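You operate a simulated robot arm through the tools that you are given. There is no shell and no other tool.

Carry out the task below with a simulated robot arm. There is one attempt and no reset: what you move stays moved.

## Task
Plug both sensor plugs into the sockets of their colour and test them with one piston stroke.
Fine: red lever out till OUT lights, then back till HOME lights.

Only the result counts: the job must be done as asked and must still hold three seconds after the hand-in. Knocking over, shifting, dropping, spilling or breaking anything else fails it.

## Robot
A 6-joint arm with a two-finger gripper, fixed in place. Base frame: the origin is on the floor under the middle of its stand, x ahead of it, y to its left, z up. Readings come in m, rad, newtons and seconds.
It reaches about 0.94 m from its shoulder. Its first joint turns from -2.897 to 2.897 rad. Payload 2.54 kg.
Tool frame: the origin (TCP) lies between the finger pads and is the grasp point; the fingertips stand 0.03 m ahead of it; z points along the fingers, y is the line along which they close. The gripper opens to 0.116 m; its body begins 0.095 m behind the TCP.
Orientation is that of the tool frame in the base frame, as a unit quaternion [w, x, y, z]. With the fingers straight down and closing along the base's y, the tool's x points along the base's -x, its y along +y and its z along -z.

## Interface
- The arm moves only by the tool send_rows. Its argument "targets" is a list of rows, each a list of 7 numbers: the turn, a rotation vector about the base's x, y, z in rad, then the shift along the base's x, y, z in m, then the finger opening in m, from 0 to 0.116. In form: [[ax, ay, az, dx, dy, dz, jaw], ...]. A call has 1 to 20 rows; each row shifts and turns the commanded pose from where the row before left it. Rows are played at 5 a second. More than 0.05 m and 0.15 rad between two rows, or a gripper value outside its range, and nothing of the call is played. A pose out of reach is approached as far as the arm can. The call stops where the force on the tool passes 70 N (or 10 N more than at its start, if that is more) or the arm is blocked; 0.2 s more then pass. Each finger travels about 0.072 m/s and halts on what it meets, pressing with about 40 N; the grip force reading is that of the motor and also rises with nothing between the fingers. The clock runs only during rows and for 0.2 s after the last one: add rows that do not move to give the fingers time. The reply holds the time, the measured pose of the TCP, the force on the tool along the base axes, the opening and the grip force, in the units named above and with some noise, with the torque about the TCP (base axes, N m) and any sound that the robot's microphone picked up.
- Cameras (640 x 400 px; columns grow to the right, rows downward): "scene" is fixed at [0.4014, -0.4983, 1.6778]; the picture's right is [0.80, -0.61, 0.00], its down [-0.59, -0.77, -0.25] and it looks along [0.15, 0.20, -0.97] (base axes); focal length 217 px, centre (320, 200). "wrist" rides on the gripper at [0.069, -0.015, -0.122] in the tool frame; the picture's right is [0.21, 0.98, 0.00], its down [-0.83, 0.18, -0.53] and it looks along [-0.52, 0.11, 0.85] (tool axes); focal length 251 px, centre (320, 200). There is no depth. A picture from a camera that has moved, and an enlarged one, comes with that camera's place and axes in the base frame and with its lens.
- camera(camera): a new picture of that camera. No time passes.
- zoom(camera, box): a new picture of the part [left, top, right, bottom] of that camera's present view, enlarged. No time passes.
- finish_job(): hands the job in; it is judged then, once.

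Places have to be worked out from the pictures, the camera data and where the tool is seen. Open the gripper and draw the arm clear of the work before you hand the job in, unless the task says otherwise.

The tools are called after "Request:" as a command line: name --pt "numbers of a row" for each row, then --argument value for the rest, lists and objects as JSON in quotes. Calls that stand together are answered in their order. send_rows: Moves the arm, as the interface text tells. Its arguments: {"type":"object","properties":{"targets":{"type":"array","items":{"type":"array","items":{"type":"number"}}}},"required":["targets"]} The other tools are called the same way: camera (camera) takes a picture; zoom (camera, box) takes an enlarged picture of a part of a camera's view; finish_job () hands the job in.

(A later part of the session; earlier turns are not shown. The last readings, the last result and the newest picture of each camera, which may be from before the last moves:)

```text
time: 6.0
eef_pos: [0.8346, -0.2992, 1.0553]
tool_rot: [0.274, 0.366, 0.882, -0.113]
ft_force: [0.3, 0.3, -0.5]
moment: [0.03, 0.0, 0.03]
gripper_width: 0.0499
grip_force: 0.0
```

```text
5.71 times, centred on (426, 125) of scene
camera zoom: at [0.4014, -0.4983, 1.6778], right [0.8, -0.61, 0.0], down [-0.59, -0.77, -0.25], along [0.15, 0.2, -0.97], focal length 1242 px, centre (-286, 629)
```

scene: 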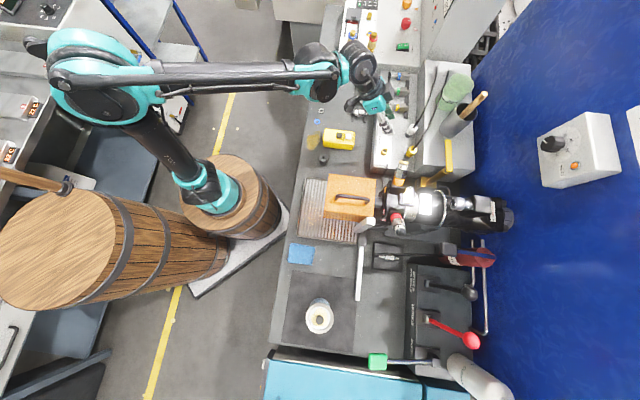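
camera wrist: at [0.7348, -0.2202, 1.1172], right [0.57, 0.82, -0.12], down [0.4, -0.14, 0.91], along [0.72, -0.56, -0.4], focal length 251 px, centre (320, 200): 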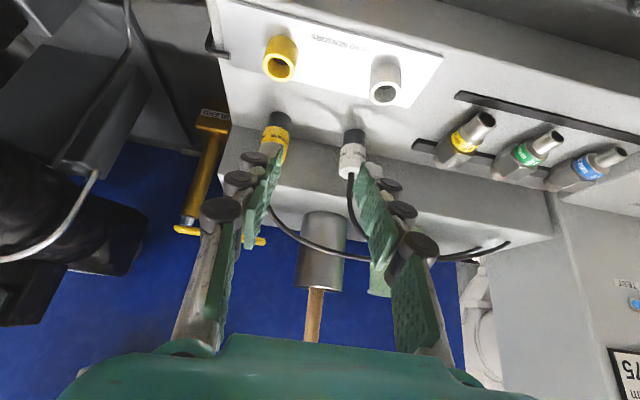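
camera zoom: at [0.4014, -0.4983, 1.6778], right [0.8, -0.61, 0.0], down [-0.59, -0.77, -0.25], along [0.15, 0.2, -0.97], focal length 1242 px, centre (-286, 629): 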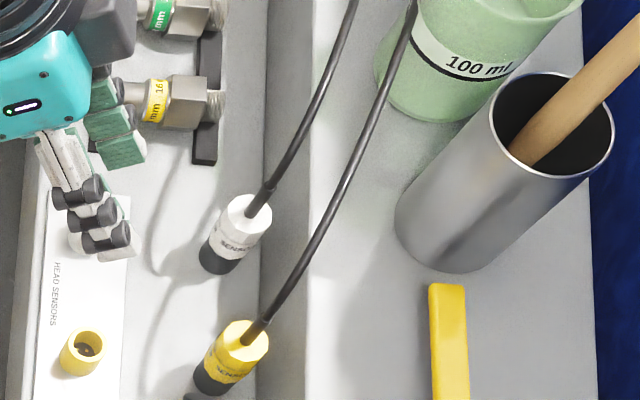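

Positions agree across views (white plug ≈ (0.950,-0.348), top z 0.963). I'll move to a pre-grasp 0.1 m back along the tool axis from the white plug and check.

Request:
send_rows --pt "0 0 0 0.037 -0.0035 -0.009 0.055" --pt "0 0 0 0.037 -0.0035 -0.009 0.055" --pt "0 0 0 0 0 0 0.055"

Request:
camera --camera "wrist"

Request:
zoom --camera "scene" --box '[370, 90, 482, 160]'

```text
time: 6.8
eef_pos: [0.9108, -0.3071, 1.0392]
tool_rot: [0.273, 0.366, 0.882, -0.114]
ft_force: [0.3, -1.0, 0.2]
moment: [-0.03, 0.01, 0.01]
gripper_width: 0.0551
grip_force: 0.0
```

```text
taken
camera wrist: at [0.8103, -0.2275, 1.1009], right [0.57, 0.82, -0.12], down [0.4, -0.14, 0.91], along [0.72, -0.56, -0.4], focal length 251 px, centre (320, 200)
```

wrist: 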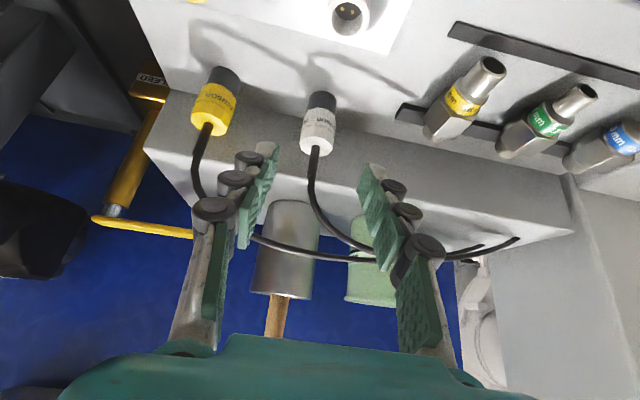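

```text
5.71 times, centred on (426, 125) of scene
camera zoom: at [0.4014, -0.4983, 1.6778], right [0.8, -0.61, 0.0], down [-0.59, -0.77, -0.25], along [0.15, 0.2, -0.97], focal length 1242 px, centre (-286, 629)
```

zoom: 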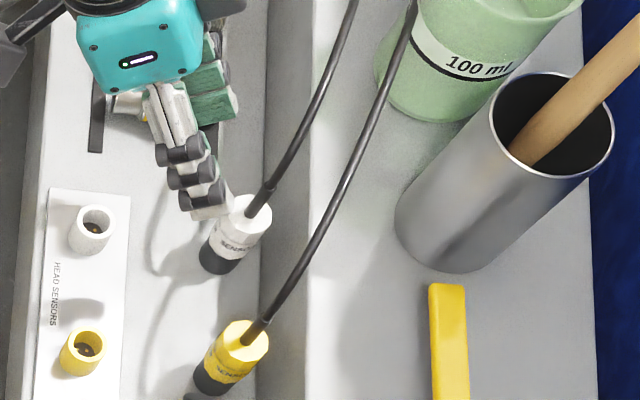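

The white plug is centred between the fingers and the cable goes up and away behind the +u finger. I'll advance most of the way along the tool axis and re-check.

Request:
send_rows --pt "0 0 0 0.0125 -0.013 -0.028 0.055" --pt "0 0 0 0.0125 -0.013 -0.028 0.055" --pt "0 0 0 0 0 0 0.055"

Request:
camera --camera "wrist"

Request:
zoom --camera "scene" --box '[390, 90, 470, 140]'

```text
time: 7.6
eef_pos: [0.9334, -0.3322, 0.9826]
tool_rot: [0.273, 0.366, 0.883, -0.113]
ft_force: [0.0, 0.1, -0.4]
moment: [0.03, -0.01, 0.0]
gripper_width: 0.0551
grip_force: 0.1
```

```text
taken
camera wrist: at [0.8334, -0.2537, 1.0443], right [0.57, 0.82, -0.12], down [0.4, -0.14, 0.91], along [0.72, -0.56, -0.4], focal length 251 px, centre (320, 200)
```

wrist: 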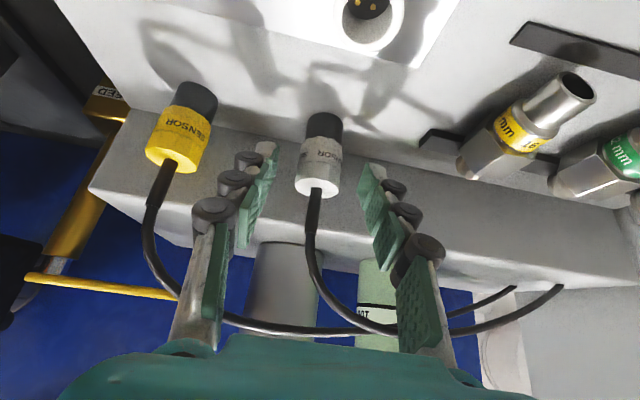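

```text
8.00 times, centred on (430, 115) of scene
camera zoom: at [0.4014, -0.4983, 1.6778], right [0.8, -0.61, 0.0], down [-0.59, -0.77, -0.25], along [0.15, 0.2, -0.97], focal length 1738 px, centre (-560, 880)
```

zoom: 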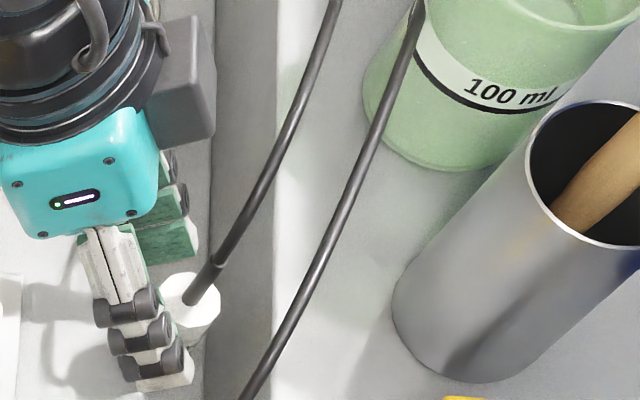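

Plug measured at (0.949,-0.350), top z≈0.967; finger alignment along u is within 2 mm. I'll advance the last 3 cm and then close on the plug body.

Request:
send_rows --pt "0 0 0 0.007 -0.008 -0.014 0.055" --pt "0 0 0 0.0065 -0.0075 -0.013 0.055" --pt "0 0 0 0 0 0 0.055"

Request:
camera --camera "wrist"

```text
time: 8.4
eef_pos: [0.9474, -0.3485, 0.9557]
tool_rot: [0.273, 0.366, 0.882, -0.114]
ft_force: [-0.4, -0.1, -0.1]
moment: [0.03, -0.01, -0.03]
gripper_width: 0.0548
grip_force: 0.0
```

```text
taken
camera wrist: at [0.8475, -0.2693, 1.0179], right [0.57, 0.82, -0.12], down [0.4, -0.14, 0.91], along [0.72, -0.56, -0.4], focal length 251 px, centre (320, 200)
```

wrist: 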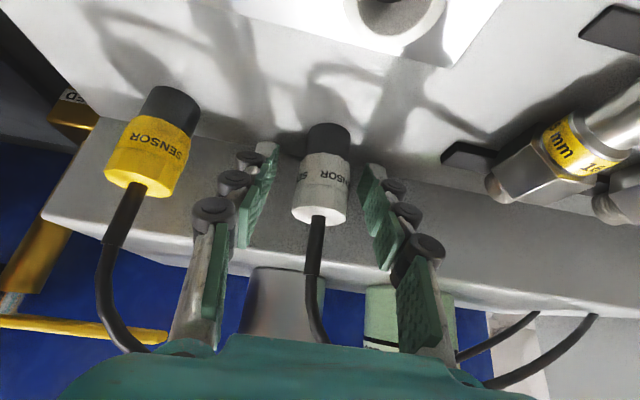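

The plug body lies between the pads. Closing the gripper on it.

Request:
send_rows --pt "0 0 0 0 0 0 0.035" --pt "0 0 0 0 0 0 0.02" --pt "0 0 0 0 0 0 0.02" --pt "0 0 0 0 0 0 0.02"

Request:
camera --camera "wrist"

```text
time: 9.4
eef_pos: [0.9479, -0.3478, 0.9566]
tool_rot: [0.273, 0.366, 0.883, -0.113]
ft_force: [5.9, 1.4, 0.9]
moment: [0.04, -0.2, -0.04]
gripper_width: 0.0272
grip_force: 39.9
```

```text
taken
camera wrist: at [0.8478, -0.2688, 1.018], right [0.57, 0.82, -0.12], down [0.4, -0.14, 0.91], along [0.72, -0.56, -0.4], focal length 251 px, centre (320, 200)
```

wrist: 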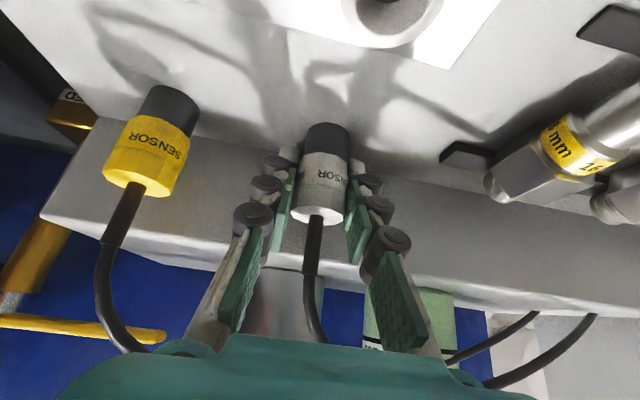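

Gripped (width 27 mm, 40 N). I'll lift gently by 1 cm and check whether the black boot comes with it.

Request:
send_rows --pt "0 0 0 0 0 0.005 0.02" --pt "0 0 0 0 0 0.01 0.02" --pt "0 0 0 0 0 0 0.02"

Request:
camera --camera "wrist"

Request:
zoom --camera "wrist" --box '[240, 80, 400, 180]'

```text
time: 10.2
eef_pos: [0.9453, -0.3491, 0.9711]
tool_rot: [0.274, 0.365, 0.883, -0.113]
ft_force: [0.0, 0.4, 0.2]
moment: [0.0, -0.01, 0.03]
gripper_width: 0.0271
grip_force: 40.2
```

```text
taken
camera wrist: at [0.8464, -0.2694, 1.0329], right [0.57, 0.82, -0.12], down [0.4, -0.14, 0.91], along [0.72, -0.56, -0.4], focal length 251 px, centre (320, 200)
```

wrist: 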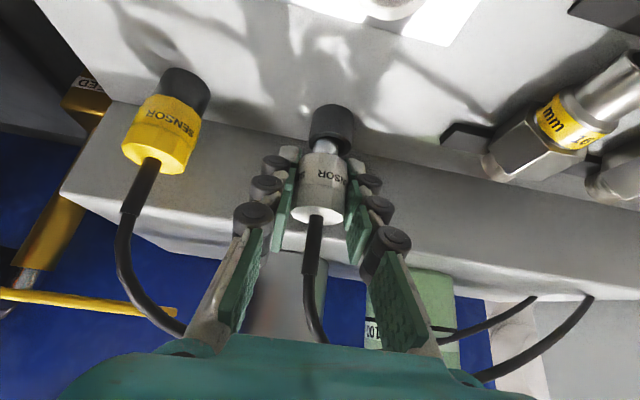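

```text
4.00 times, centred on (320, 130) of wrist
camera zoom: at [0.8464, -0.2694, 1.0329], right [0.57, 0.82, -0.12], down [0.4, -0.14, 0.91], along [0.72, -0.56, -0.4], focal length 1006 px, centre (320, 480)
```

zoom: 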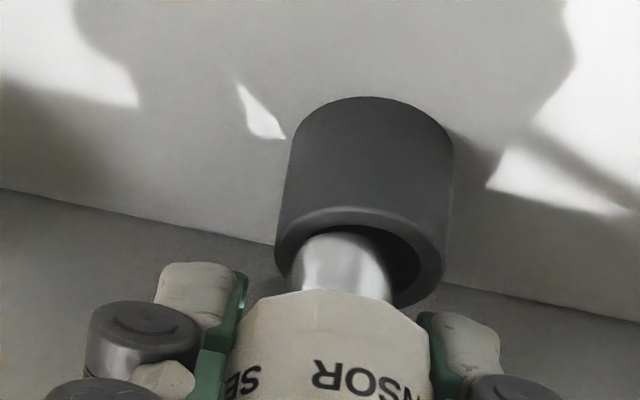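

The black part is a parking holder; the plug has a silver insert coming out of it. I'll lift a further 3 cm to clear it fully and look at the insert.

Request:
send_rows --pt "0 0 0 0 0 0.015 0.02" --pt "0 0 0 0 0 0.015 0.02" --pt "0 0 0 0 0 0 0.02"

Request:
camera --camera "wrist"

Request:
zoom --camera "wrist" --box '[240, 60, 400, 160]'

Request:
zoom --camera "scene" --box '[378, 110, 434, 145]'

```text
time: 11.0
eef_pos: [0.9458, -0.348, 1.0002]
tool_rot: [0.274, 0.365, 0.883, -0.113]
ft_force: [1.0, -0.4, -1.0]
moment: [0.02, -0.03, 0.02]
gripper_width: 0.0272
grip_force: 39.8
```

```text
taken
camera wrist: at [0.8465, -0.2689, 1.0622], right [0.57, 0.82, -0.12], down [0.4, -0.14, 0.91], along [0.72, -0.56, -0.4], focal length 251 px, centre (320, 200)
```

wrist: 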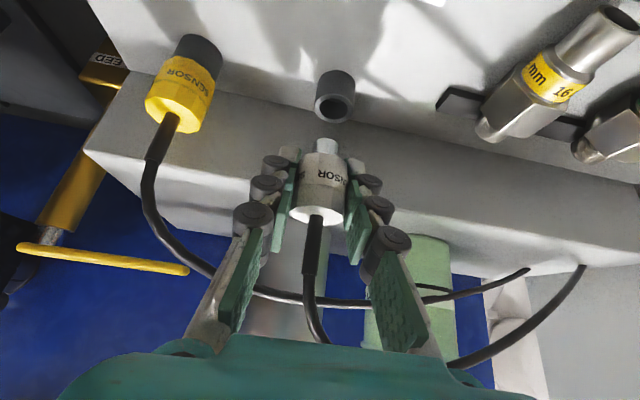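

```text
4.00 times, centred on (320, 110) of wrist
camera zoom: at [0.8465, -0.2689, 1.0622], right [0.57, 0.82, -0.12], down [0.4, -0.14, 0.91], along [0.72, -0.56, -0.4], focal length 1006 px, centre (320, 560)
```

zoom: 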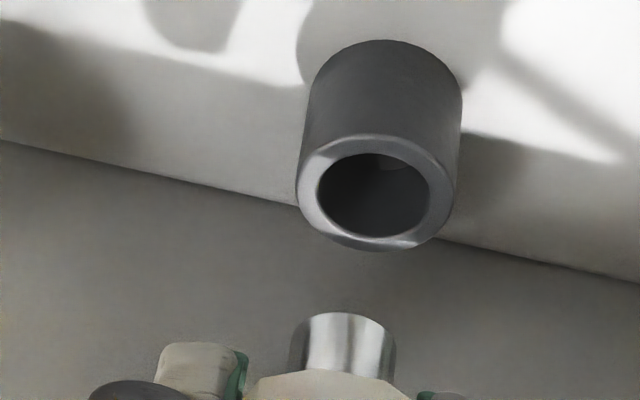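

```text
11.43 times, centred on (406, 128) of scene
camera zoom: at [0.4014, -0.4983, 1.6778], right [0.8, -0.61, 0.0], down [-0.59, -0.77, -0.25], along [0.15, 0.2, -0.97], focal length 2483 px, centre (-663, 1029)
```

zoom: 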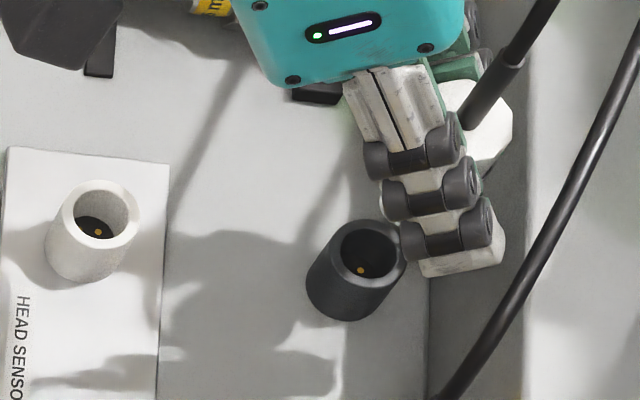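

The plug's insert (≈18 mm) is free of the holder, and the holder looks identical to the socket. To get the exact holder→socket displacement I'll do a "null" measurement: zoom on the holder from this camera pose, then on the socket after a known commanded shift.

Request:
zoom --camera "wrist" --box '[302, 65, 366, 105]'

Request:
zoom --camera "wrist" --box '[302, 65, 366, 105]'

Request:
zoom --camera "wrist" --box '[290, 125, 354, 165]'

```text
10.00 times, centred on (334, 85) of wrist
camera zoom: at [0.8465, -0.2689, 1.0622], right [0.57, 0.82, -0.12], down [0.4, -0.14, 0.91], along [0.72, -0.56, -0.4], focal length 2514 px, centre (180, 1350)
```

zoom: 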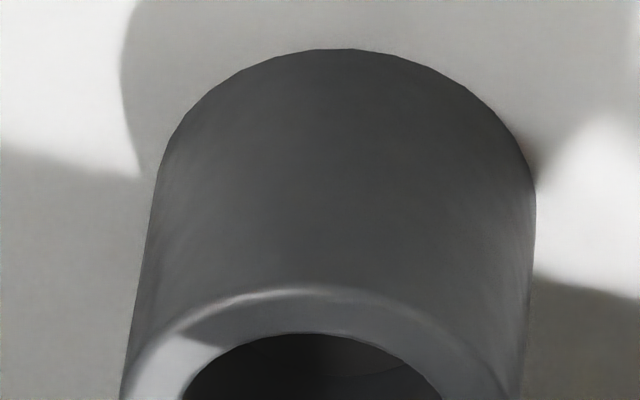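

```text
10.00 times, centred on (334, 85) of wrist
camera zoom: at [0.8465, -0.2689, 1.0622], right [0.57, 0.82, -0.12], down [0.4, -0.14, 0.91], along [0.72, -0.56, -0.4], focal length 2514 px, centre (180, 1350)
```

zoom: 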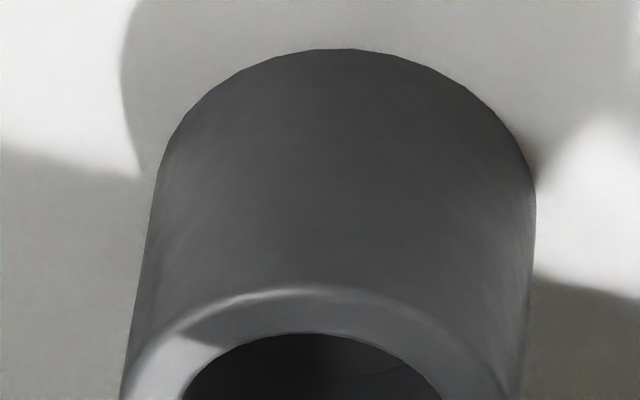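

```text
10.00 times, centred on (322, 145) of wrist
camera zoom: at [0.8465, -0.2689, 1.0622], right [0.57, 0.82, -0.12], down [0.4, -0.14, 0.91], along [0.72, -0.56, -0.4], focal length 2514 px, centre (300, 750)
```

zoom: 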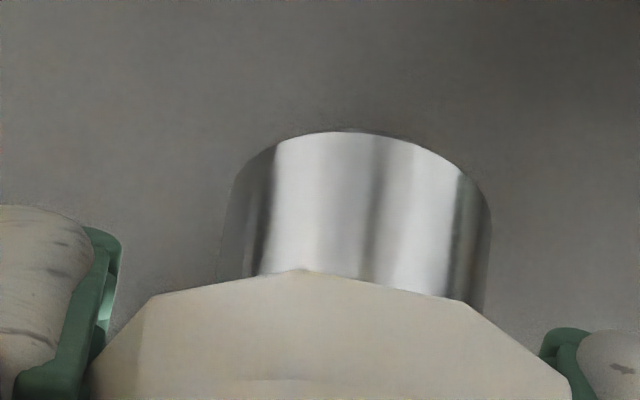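

The insert is about 16 mm across vs ~18.7 mm socket bore, giving roughly ±1.4 mm tolerance. I'll capture the holder rim precisely, then raise to 1.08 and capture again before the shift.

Request:
zoom --camera "wrist" --box '[302, 85, 366, 125]'

Request:
send_rows --pt "0 0 0 0 0 0.04 0.02" --pt "0 0 0 0 0 0.04 0.02" --pt "0 0 0 0 0 0 0.02"

Request:
camera --camera "wrist"

Request:
zoom --camera "wrist" --box '[302, 15, 366, 55]'

```text
10.00 times, centred on (334, 105) of wrist
camera zoom: at [0.8465, -0.2689, 1.0622], right [0.57, 0.82, -0.12], down [0.4, -0.14, 0.91], along [0.72, -0.56, -0.4], focal length 2514 px, centre (180, 1150)
```

zoom: 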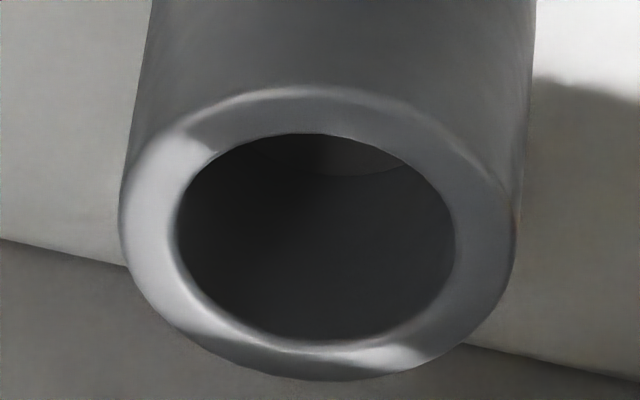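

```text
time: 11.8
eef_pos: [0.9477, -0.3458, 1.0804]
tool_rot: [0.273, 0.365, 0.883, -0.113]
ft_force: [-0.5, -0.6, -1.3]
moment: [0.0, -0.01, -0.01]
gripper_width: 0.0273
grip_force: 39.6
```

```text
taken
camera wrist: at [0.8473, -0.2668, 1.1424], right [0.57, 0.82, -0.12], down [0.4, -0.14, 0.91], along [0.72, -0.56, -0.4], focal length 251 px, centre (320, 200)
```

wrist: 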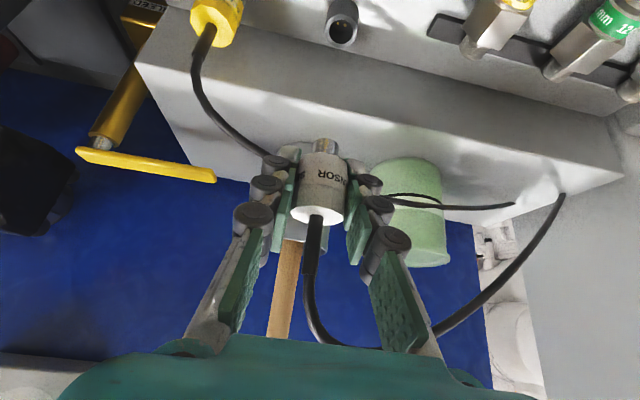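

```text
10.00 times, centred on (334, 35) of wrist
camera zoom: at [0.8473, -0.2668, 1.1424], right [0.57, 0.82, -0.12], down [0.4, -0.14, 0.91], along [0.72, -0.56, -0.4], focal length 2514 px, centre (180, 1850)
```

zoom: 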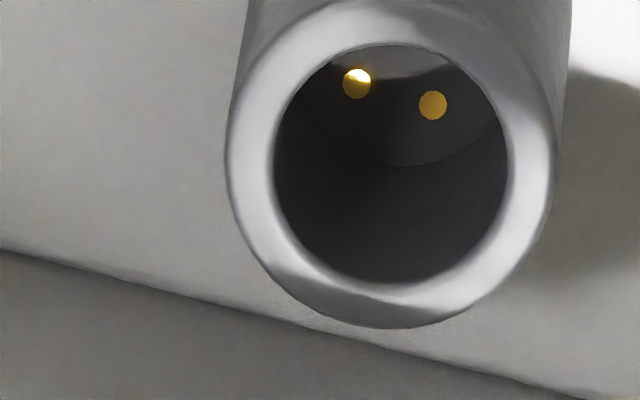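

Holder bore centre recorded at zoom (391,163) in this pose. Now shift by (-0.0636,+0.0636,0) and view the same pixel box on the socket.

Request:
send_rows --pt "0 0 0 -0.0318 0.0318 0 0.02" --pt "0 0 0 -0.0318 0.0318 0 0.02" --pt "0 0 0 0 0 0 0.02"

Request:
camera --camera "wrist"

Request:
zoom --camera "wrist" --box '[302, 15, 366, 55]'

Request:
zoom --camera "scene" --box '[378, 110, 434, 145]'

```text
time: 12.6
eef_pos: [0.8837, -0.2836, 1.0804]
tool_rot: [0.273, 0.366, 0.883, -0.113]
ft_force: [0.9, 0.2, -1.2]
moment: [0.0, -0.02, 0.06]
gripper_width: 0.0271
grip_force: 39.9
```

```text
taken
camera wrist: at [0.7834, -0.2041, 1.141], right [0.57, 0.82, -0.12], down [0.4, -0.14, 0.91], along [0.72, -0.56, -0.4], focal length 251 px, centre (320, 200)
```

wrist: 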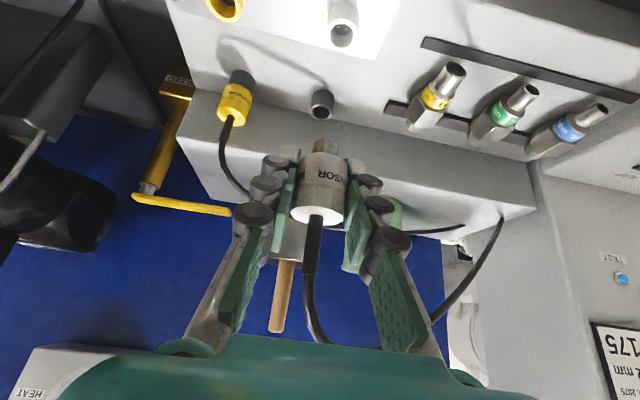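

```text
10.00 times, centred on (334, 35) of wrist
camera zoom: at [0.7834, -0.2041, 1.141], right [0.57, 0.82, -0.12], down [0.4, -0.14, 0.91], along [0.72, -0.56, -0.4], focal length 2514 px, centre (180, 1850)
```

zoom: 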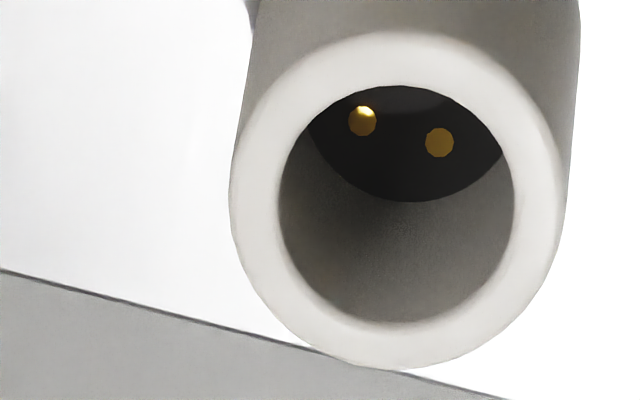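

```text
11.43 times, centred on (406, 128) of scene
camera zoom: at [0.4014, -0.4983, 1.6778], right [0.8, -0.61, 0.0], down [-0.59, -0.77, -0.25], along [0.15, 0.2, -0.97], focal length 2483 px, centre (-663, 1029)
```

zoom: 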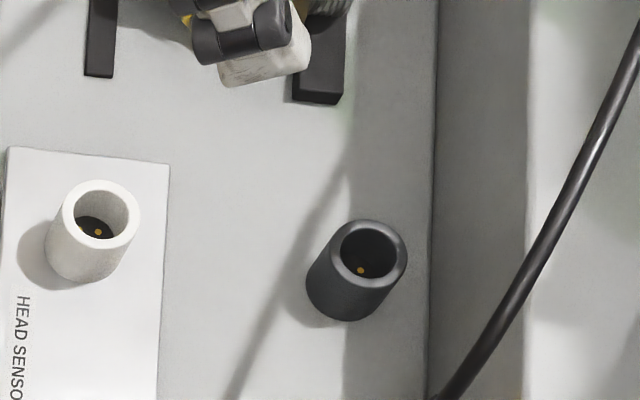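

In this view the socket is offset by (+5,+40) zoom px from where the holder was — either a few mm height or v difference. I'll descend to z=1.0 (insert still ~3 cm above the rim) and repeat against the lower holder view to separate the two.

Request:
send_rows --pt "0 0 0 0 0 -0.04 0.02" --pt "0 0 0 0 0 -0.04 0.02" --pt "0 0 0 0 0 0 0.02"

Request:
zoom --camera "wrist" --box '[302, 85, 366, 125]'

Request:
zoom --camera "wrist" --box '[290, 125, 354, 165]'

Request:
camera --camera "wrist"

Request:
zoom --camera "scene" --box '[362, 100, 418, 135]'

```text
time: 13.4
eef_pos: [0.8828, -0.283, 1.0011]
tool_rot: [0.273, 0.365, 0.883, -0.113]
ft_force: [0.0, -0.2, -0.8]
moment: [-0.02, -0.04, -0.02]
gripper_width: 0.027
grip_force: 40.1
```

```text
10.00 times, centred on (334, 105) of wrist
camera zoom: at [0.7834, -0.2051, 1.0625], right [0.57, 0.82, -0.12], down [0.4, -0.14, 0.91], along [0.72, -0.56, -0.4], focal length 2514 px, centre (180, 1150)
```

zoom: 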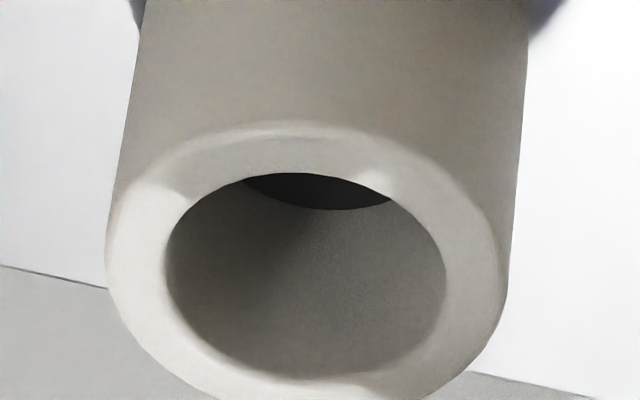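

```text
10.00 times, centred on (322, 145) of wrist
camera zoom: at [0.7834, -0.2051, 1.0625], right [0.57, 0.82, -0.12], down [0.4, -0.14, 0.91], along [0.72, -0.56, -0.4], focal length 2514 px, centre (300, 750)
```

zoom: 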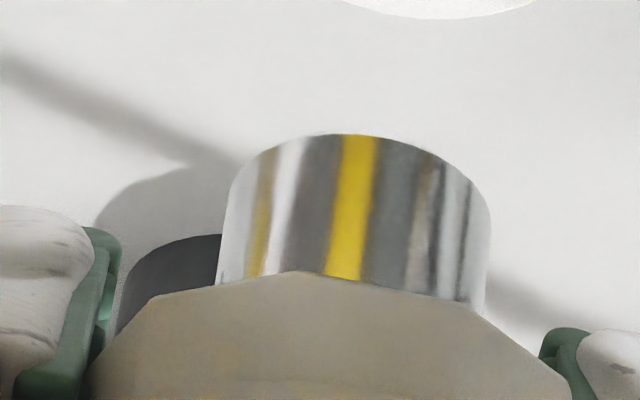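

```text
taken
camera wrist: at [0.7834, -0.2051, 1.0625], right [0.57, 0.82, -0.12], down [0.4, -0.14, 0.91], along [0.72, -0.56, -0.4], focal length 251 px, centre (320, 200)
```

wrist: 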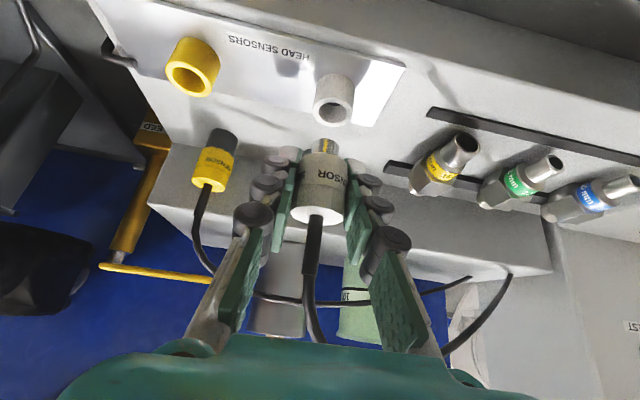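

```text
11.43 times, centred on (390, 118) of scene
camera zoom: at [0.4014, -0.4983, 1.6778], right [0.8, -0.61, 0.0], down [-0.59, -0.77, -0.25], along [0.15, 0.2, -0.97], focal length 2483 px, centre (-480, 1143)
```

zoom: 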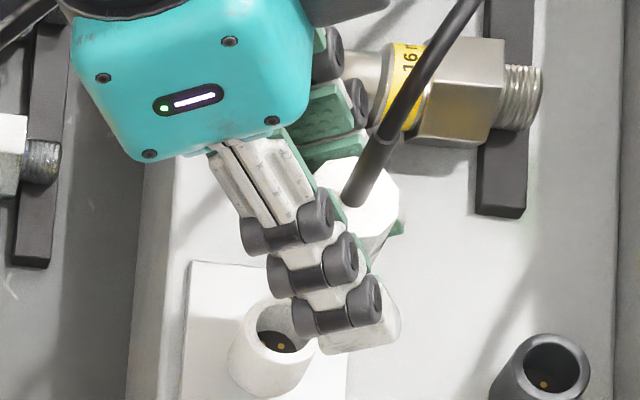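

Comparing both views gives socket offset ≈ +2.3 mm in v, ~+0.3 mm in u and rim ~1.5 mm higher than the holder. I'll apply that small correction and re-measure.

Request:
send_rows --pt "0 0 0 0.0018 -0.0014 0 0.02" --pt "0 0 0 0 0 0 0.02" --pt "0 0 0 0 0 0 0.02"

Request:
zoom --camera "wrist" --box '[302, 85, 366, 125]'

Request:
zoom --camera "wrist" --box '[290, 125, 354, 165]'

```text
time: 14.2
eef_pos: [0.886, -0.285, 1.0003]
tool_rot: [0.273, 0.365, 0.883, -0.113]
ft_force: [-0.5, -0.7, -0.6]
moment: [-0.01, 0.01, 0.0]
gripper_width: 0.0271
grip_force: 40.6
```

```text
10.00 times, centred on (334, 105) of wrist
camera zoom: at [0.7849, -0.2065, 1.0628], right [0.57, 0.82, -0.12], down [0.4, -0.14, 0.91], along [0.72, -0.56, -0.4], focal length 2514 px, centre (180, 1150)
```

zoom: 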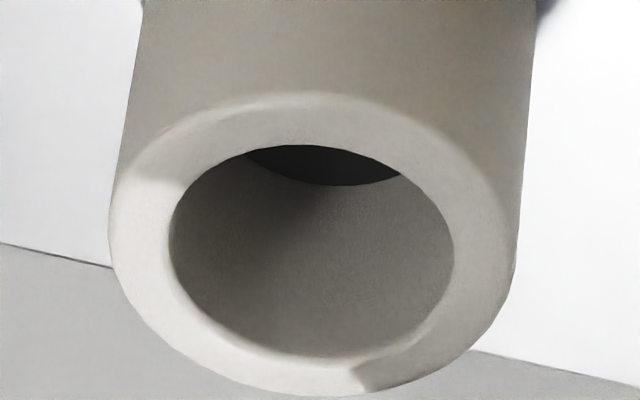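

```text
10.00 times, centred on (322, 145) of wrist
camera zoom: at [0.7849, -0.2065, 1.0628], right [0.57, 0.82, -0.12], down [0.4, -0.14, 0.91], along [0.72, -0.56, -0.4], focal length 2514 px, centre (300, 750)
```

zoom: 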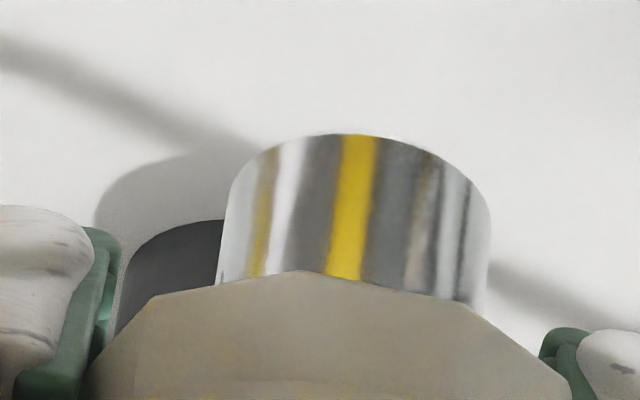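

Socket is now where expected (312,251). I'll descend 28 mm so that the insert is just above the rim and verify visually.

Request:
send_rows --pt "0 0 0 0 0 -0.014 0.02" --pt "0 0 0 0 0 -0.014 0.02" --pt "0 0 0 0 0 0 0.02"

Request:
zoom --camera "wrist" --box '[280, 100, 360, 150]'

Request:
zoom --camera "scene" --box '[370, 110, 410, 135]'

```text
time: 15.0
eef_pos: [0.8848, -0.2852, 0.9722]
tool_rot: [0.273, 0.366, 0.882, -0.114]
ft_force: [1.2, 1.7, -0.2]
moment: [0.08, 0.04, 0.0]
gripper_width: 0.0272
grip_force: 40.0
```

```text
8.00 times, centred on (320, 125) of wrist
camera zoom: at [0.7847, -0.2058, 1.0348], right [0.57, 0.82, -0.12], down [0.4, -0.14, 0.91], along [0.72, -0.56, -0.4], focal length 2012 px, centre (320, 800)
```

zoom: 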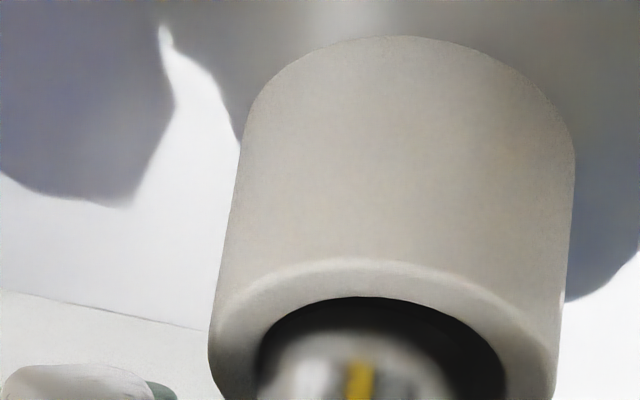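

```text
16.00 times, centred on (390, 122) of scene
camera zoom: at [0.4014, -0.4983, 1.6778], right [0.8, -0.61, 0.0], down [-0.59, -0.77, -0.25], along [0.15, 0.2, -0.97], focal length 3476 px, centre (-800, 1440)
```

zoom: 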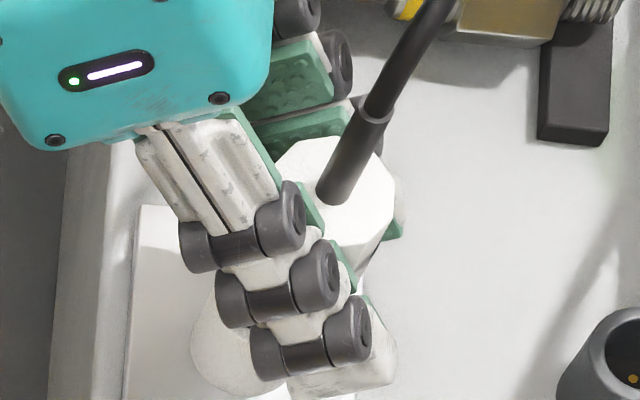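

Checking the insert relative to the bore with a lower zoom window.

Request:
zoom --camera "wrist" --box '[280, 125, 360, 175]'

Request:
camera --camera "wrist"

```text
8.00 times, centred on (320, 150) of wrist
camera zoom: at [0.7847, -0.2058, 1.0348], right [0.57, 0.82, -0.12], down [0.4, -0.14, 0.91], along [0.72, -0.56, -0.4], focal length 2012 px, centre (320, 600)
```

zoom: 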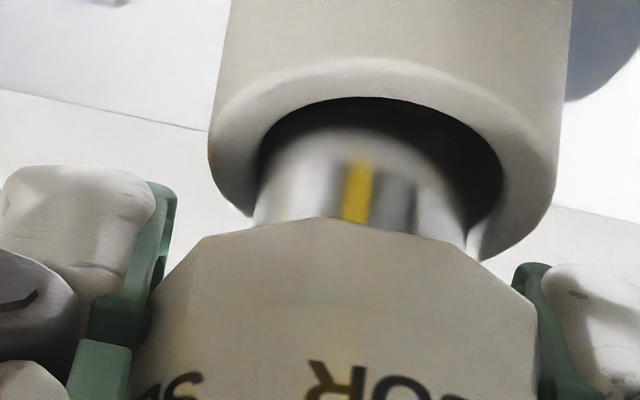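

```text
taken
camera wrist: at [0.7847, -0.2058, 1.0348], right [0.57, 0.82, -0.12], down [0.4, -0.14, 0.91], along [0.72, -0.56, -0.4], focal length 251 px, centre (320, 200)
```

wrist: 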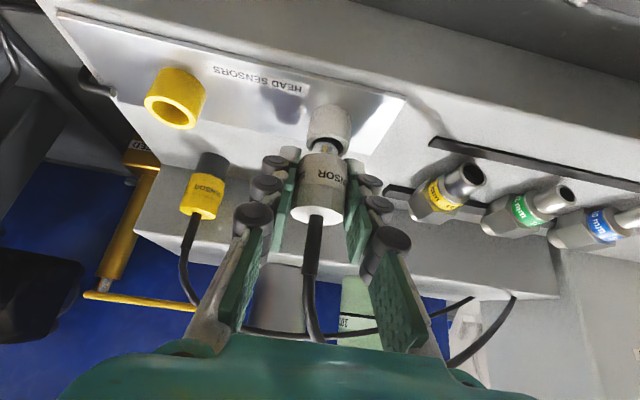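

The insert looks ~1–1.5 mm off toward −u relative to the bore (the arm relaxed after leaving the holder). I'll use high zoom of both cameras to check the v alignment too.

Request:
zoom --camera "scene" --box '[380, 108, 404, 123]'

Request:
zoom --camera "scene" --box '[376, 118, 400, 133]'

Request:
zoom --camera "wrist" --box '[300, 130, 348, 160]'

```text
16.00 times, centred on (392, 116) of scene
camera zoom: at [0.4014, -0.4983, 1.6778], right [0.8, -0.61, 0.0], down [-0.59, -0.77, -0.25], along [0.15, 0.2, -0.97], focal length 3476 px, centre (-832, 1552)
```

zoom: 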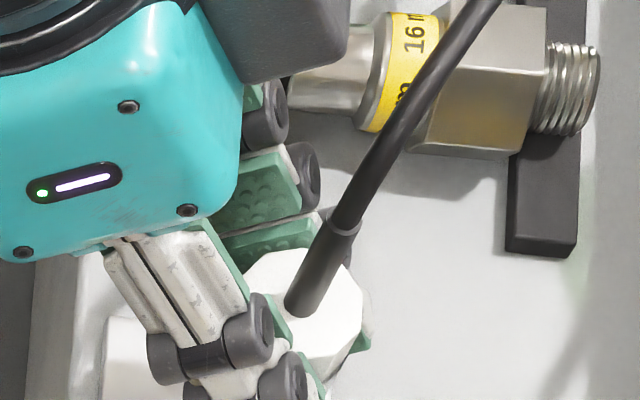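

```text
16.00 times, centred on (388, 126) of scene
camera zoom: at [0.4014, -0.4983, 1.6778], right [0.8, -0.61, 0.0], down [-0.59, -0.77, -0.25], along [0.15, 0.2, -0.97], focal length 3476 px, centre (-768, 1392)
```

zoom: 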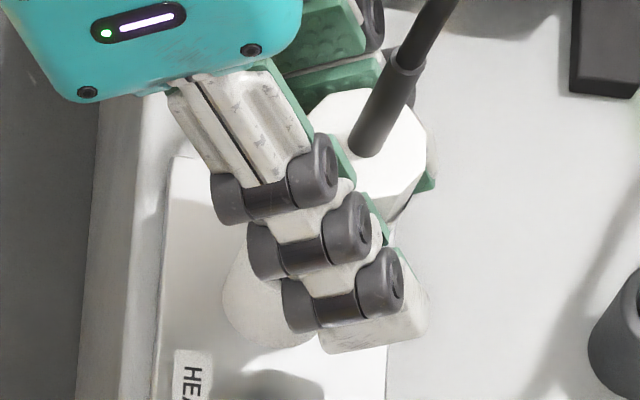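

```text
13.33 times, centred on (324, 145) of wrist
camera zoom: at [0.7847, -0.2058, 1.0348], right [0.57, 0.82, -0.12], down [0.4, -0.14, 0.91], along [0.72, -0.56, -0.4], focal length 3352 px, centre (267, 933)
```

zoom: 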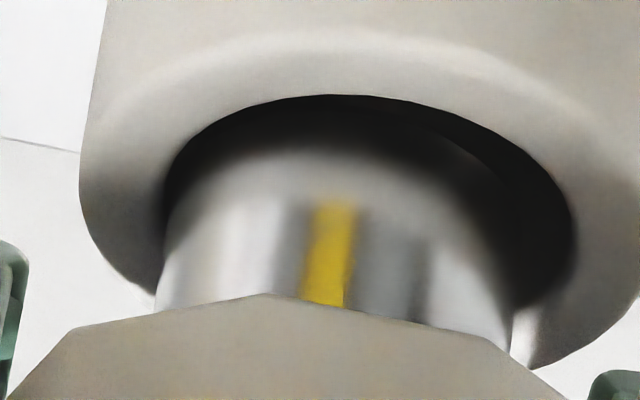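

The insert is ~1.5 mm toward −u and ~0.8 mm toward +v of the bore centre, tip ~1 mm above the rim. I'll correct by (+0.0005,+0.0016) and re-check.

Request:
send_rows --pt "0 0 0 0.0005 0.0016 0 0.02" --pt "0 0 0 0 0 0 0.02"

Request:
zoom --camera "wrist" --box '[300, 130, 348, 160]'

Request:
zoom --camera "scene" --box '[380, 108, 404, 123]'

```text
time: 15.6
eef_pos: [0.8853, -0.2837, 0.9723]
tool_rot: [0.273, 0.366, 0.882, -0.114]
ft_force: [0.0, -0.2, -1.0]
moment: [0.0, -0.01, -0.01]
gripper_width: 0.027
grip_force: 40.2
```

```text
13.33 times, centred on (324, 145) of wrist
camera zoom: at [0.7854, -0.2046, 1.0346], right [0.57, 0.82, -0.12], down [0.4, -0.14, 0.91], along [0.72, -0.56, -0.4], focal length 3352 px, centre (267, 933)
```

zoom: 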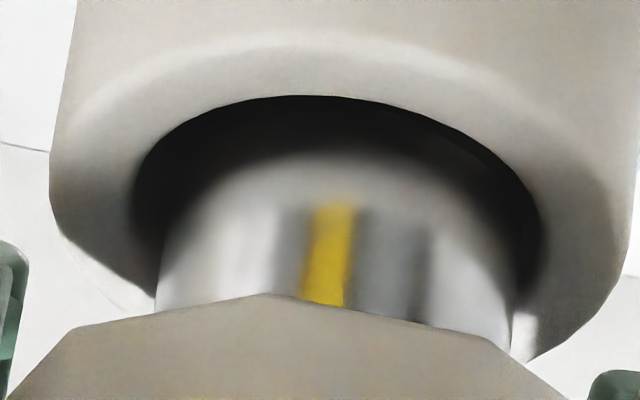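

```text
16.00 times, centred on (392, 116) of scene
camera zoom: at [0.4014, -0.4983, 1.6778], right [0.8, -0.61, 0.0], down [-0.59, -0.77, -0.25], along [0.15, 0.2, -0.97], focal length 3476 px, centre (-832, 1552)
```

zoom: 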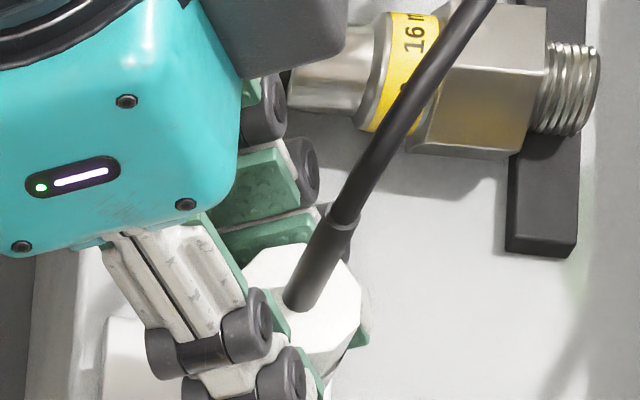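

Insert is now centred on the bore and the lateral force vanished. Descending in small steps while watching force.

Request:
send_rows --pt "0 0 0 0 0 -0.003 0.02" --pt "0 0 0 0 0 -0.003 0.02" --pt "0 0 0 0 0 0 0.02"

Request:
zoom --camera "wrist" --box '[290, 125, 354, 165]'

```text
time: 16.4
eef_pos: [0.8863, -0.2838, 0.9672]
tool_rot: [0.273, 0.366, 0.882, -0.113]
ft_force: [0.5, 0.8, -0.6]
moment: [-0.03, -0.03, 0.01]
gripper_width: 0.0272
grip_force: 40.3
```

```text
10.00 times, centred on (322, 145) of wrist
camera zoom: at [0.7854, -0.205, 1.0286], right [0.57, 0.82, -0.12], down [0.4, -0.14, 0.91], along [0.72, -0.56, -0.4], focal length 2514 px, centre (300, 750)
```

zoom: 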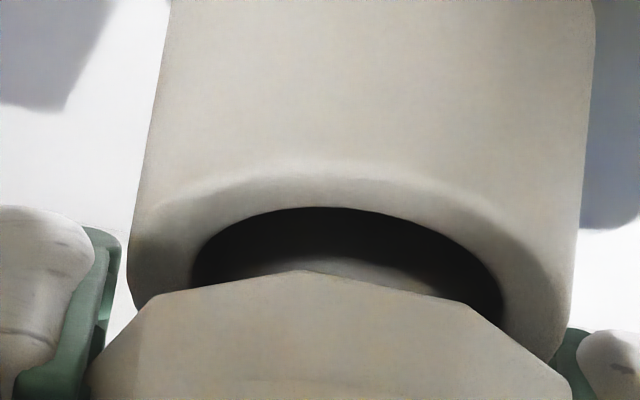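

No resistance, insert entering the bore. Continuing down in 3 mm steps.

Request:
send_rows --pt "0 0 0 0 0 -0.003 0.02" --pt "0 0 0 0 0 -0.003 0.02" --pt "0 0 0 0 0 0 0.02"

Request:
zoom --camera "wrist" --box '[290, 125, 354, 165]'

```text
time: 17.2
eef_pos: [0.8845, -0.2833, 0.9609]
tool_rot: [0.273, 0.365, 0.883, -0.112]
ft_force: [-9.1, 6.6, -4.7]
moment: [0.21, 0.03, 0.0]
gripper_width: 0.027
grip_force: 39.6
```

```text
10.00 times, centred on (322, 145) of wrist
camera zoom: at [0.7847, -0.2047, 1.0225], right [0.57, 0.82, -0.12], down [0.4, -0.14, 0.91], along [0.72, -0.56, -0.4], focal length 2514 px, centre (300, 750)
```

zoom: 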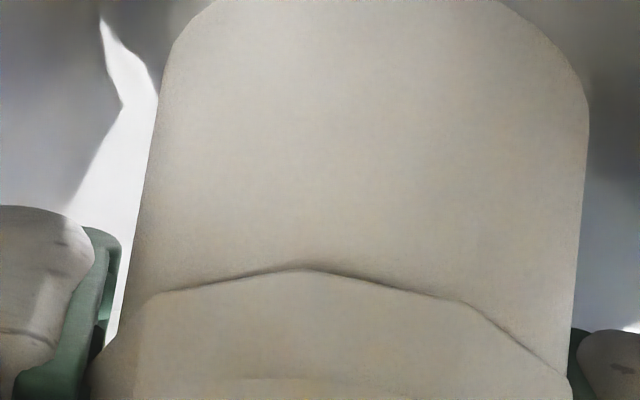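

Contact force of ~11 N toward −v appears: the plug is pressing the +v side. I'll shift 1 mm toward −v and see the force.

Request:
send_rows --pt "0 0 0 -0.0007 0.0007 0 0.02" --pt "0 0 0 0 0 0 0.02"

Request:
zoom --camera "wrist" --box '[290, 125, 354, 165]'

```text
time: 17.8
eef_pos: [0.8835, -0.2827, 0.9606]
tool_rot: [0.274, 0.365, 0.882, -0.113]
ft_force: [-4.1, -3.2, -8.3]
moment: [0.08, 0.02, 0.01]
gripper_width: 0.0273
grip_force: 40.2
```

```text
10.00 times, centred on (322, 145) of wrist
camera zoom: at [0.7847, -0.2046, 1.0224], right [0.57, 0.82, -0.12], down [0.4, -0.14, 0.91], along [0.72, -0.56, -0.4], focal length 2514 px, centre (300, 750)
```

zoom: 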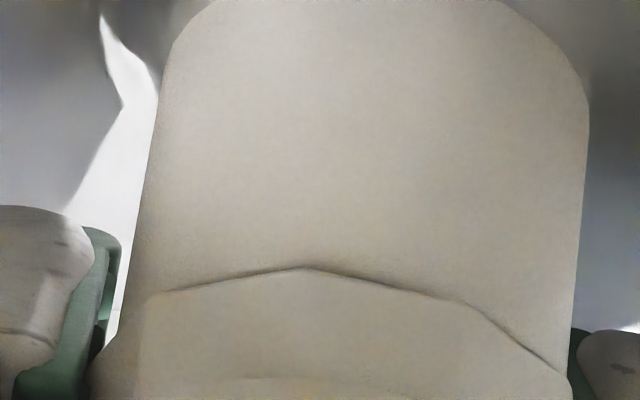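

Downward pull on the tool suggests the plug is being drawn into its seat. I'll lower 1.5 mm more and check.

Request:
send_rows --pt "0 0 0 0 0 -0.0015 0.02" --pt "0 0 0 0 0 0 0.02"

Request:
zoom --camera "wrist" --box '[270, 120, 366, 180]'

Request:
zoom --camera "scene" --box '[376, 113, 400, 128]'

```text
time: 18.4
eef_pos: [0.8841, -0.2837, 0.9601]
tool_rot: [0.274, 0.365, 0.882, -0.113]
ft_force: [9.4, -7.8, 22.5]
moment: [0.1, 0.02, 0.01]
gripper_width: 0.0273
grip_force: 40.7
```

```text
6.67 times, centred on (318, 150) of wrist
camera zoom: at [0.7844, -0.2046, 1.022], right [0.57, 0.82, -0.12], down [0.4, -0.14, 0.91], along [0.72, -0.56, -0.4], focal length 1676 px, centre (333, 533)
```

zoom: 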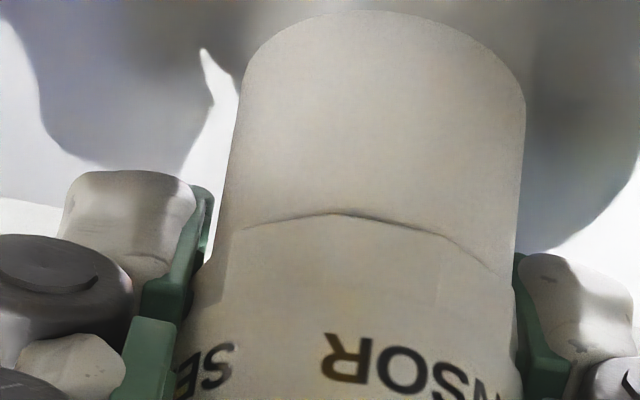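

```text
16.00 times, centred on (388, 120) of scene
camera zoom: at [0.4014, -0.4983, 1.6778], right [0.8, -0.61, 0.0], down [-0.59, -0.77, -0.25], along [0.15, 0.2, -0.97], focal length 3476 px, centre (-768, 1472)
```

zoom: 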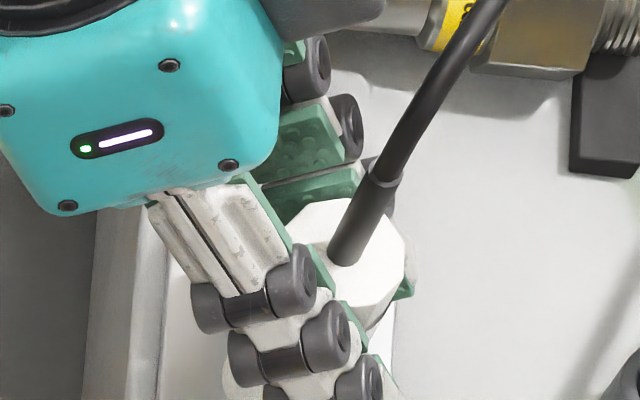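

Force rose to +22 N: the plug body is seated on the rim. I'll relieve the force slightly and open the fingers a little.

Request:
send_rows --pt "0 0 0 0 0 -0.0005 0.02" --pt "0 0 0 0 0 0.0012 0.02" --pt "0 0 0 0 0 0 0.03" --pt "0 0 0 0 0 0 0.045" --pt "0 0 0 0 0 0 0.05" --pt "0 0 0 0 0 0 0.05"

Request:
camera --camera "wrist"

Request:
zoom --camera "scene" --box '[370, 90, 450, 140]'

```text
time: 19.8
eef_pos: [0.8838, -0.2817, 0.9596]
tool_rot: [0.273, 0.366, 0.882, -0.113]
ft_force: [-0.5, 0.5, -0.4]
moment: [-0.01, 0.0, -0.03]
gripper_width: 0.0501
grip_force: 0.0
```

```text
taken
camera wrist: at [0.7845, -0.2039, 1.0219], right [0.57, 0.82, -0.12], down [0.4, -0.14, 0.91], along [0.72, -0.56, -0.4], focal length 251 px, centre (320, 200)
```

wrist: 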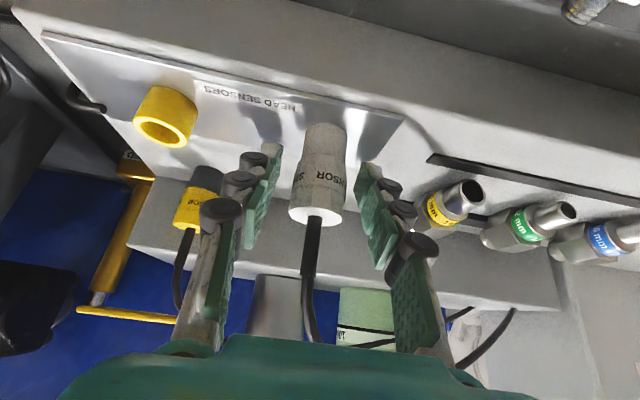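

```text
8.00 times, centred on (410, 115) of scene
camera zoom: at [0.4014, -0.4983, 1.6778], right [0.8, -0.61, 0.0], down [-0.59, -0.77, -0.25], along [0.15, 0.2, -0.97], focal length 1738 px, centre (-400, 880)
```

zoom: 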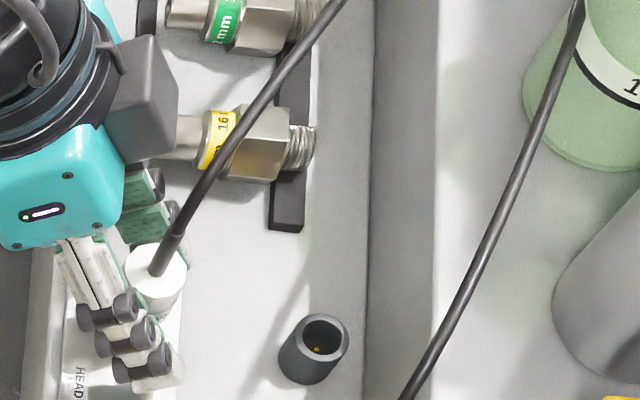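

White plug stays in its socket after release. I'll capture a reference zoom of how a plug centred in the fingers looks (to align on yellow), then retreat along the tool axis.

Request:
zoom --camera "wrist" --box '[256, 160, 384, 240]'

Request:
send_rows --pt "0 0 0 -0.012 0.012 0.0247 0.05" --pt "0 0 0 -0.014 0.014 0.0288 0.05" --pt "0 0 0 -0.014 0.014 0.0288 0.05" --pt "0 0 0 0 0 0 0.05"

Request:
camera --camera "wrist"

Request:
zoom --camera "scene" --box '[370, 100, 450, 150]'

```text
5.00 times, centred on (320, 200) of wrist
camera zoom: at [0.7845, -0.2039, 1.0219], right [0.57, 0.82, -0.12], down [0.4, -0.14, 0.91], along [0.72, -0.56, -0.4], focal length 1257 px, centre (320, 200)
```

zoom: 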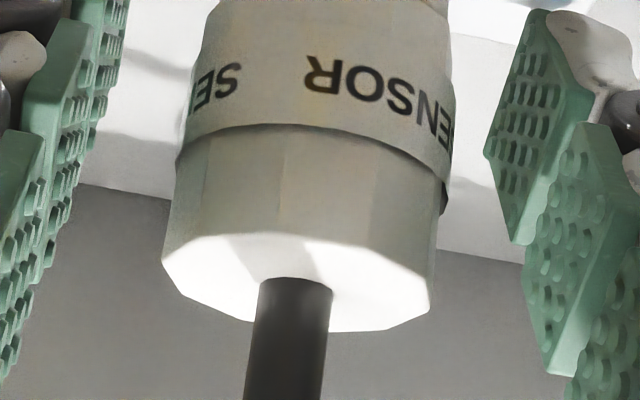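

```text
time: 20.8
eef_pos: [0.8442, -0.2435, 1.0424]
tool_rot: [0.273, 0.366, 0.882, -0.113]
ft_force: [-0.5, 0.1, -0.3]
moment: [0.0, 0.02, 0.02]
gripper_width: 0.0502
grip_force: 0.0
```

```text
taken
camera wrist: at [0.7445, -0.1653, 1.1054], right [0.57, 0.82, -0.12], down [0.4, -0.14, 0.91], along [0.72, -0.56, -0.4], focal length 251 px, centre (320, 200)
```

wrist: 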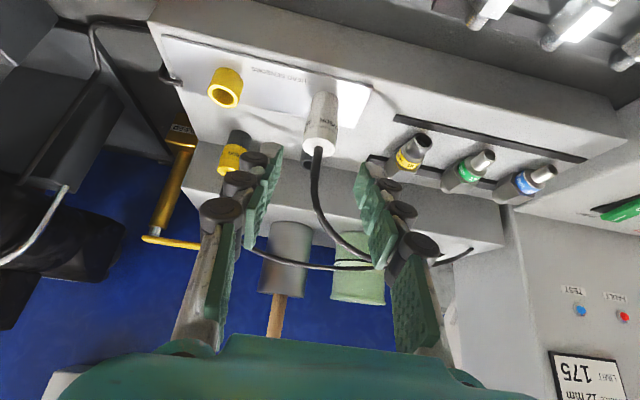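

```text
8.00 times, centred on (410, 125) of scene
camera zoom: at [0.4014, -0.4983, 1.6778], right [0.8, -0.61, 0.0], down [-0.59, -0.77, -0.25], along [0.15, 0.2, -0.97], focal length 1738 px, centre (-400, 800)
```

zoom: 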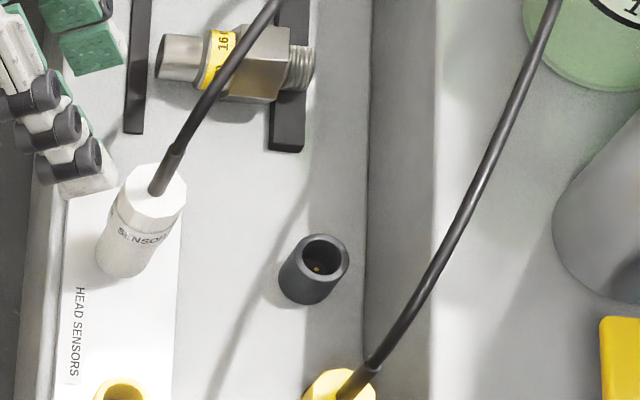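

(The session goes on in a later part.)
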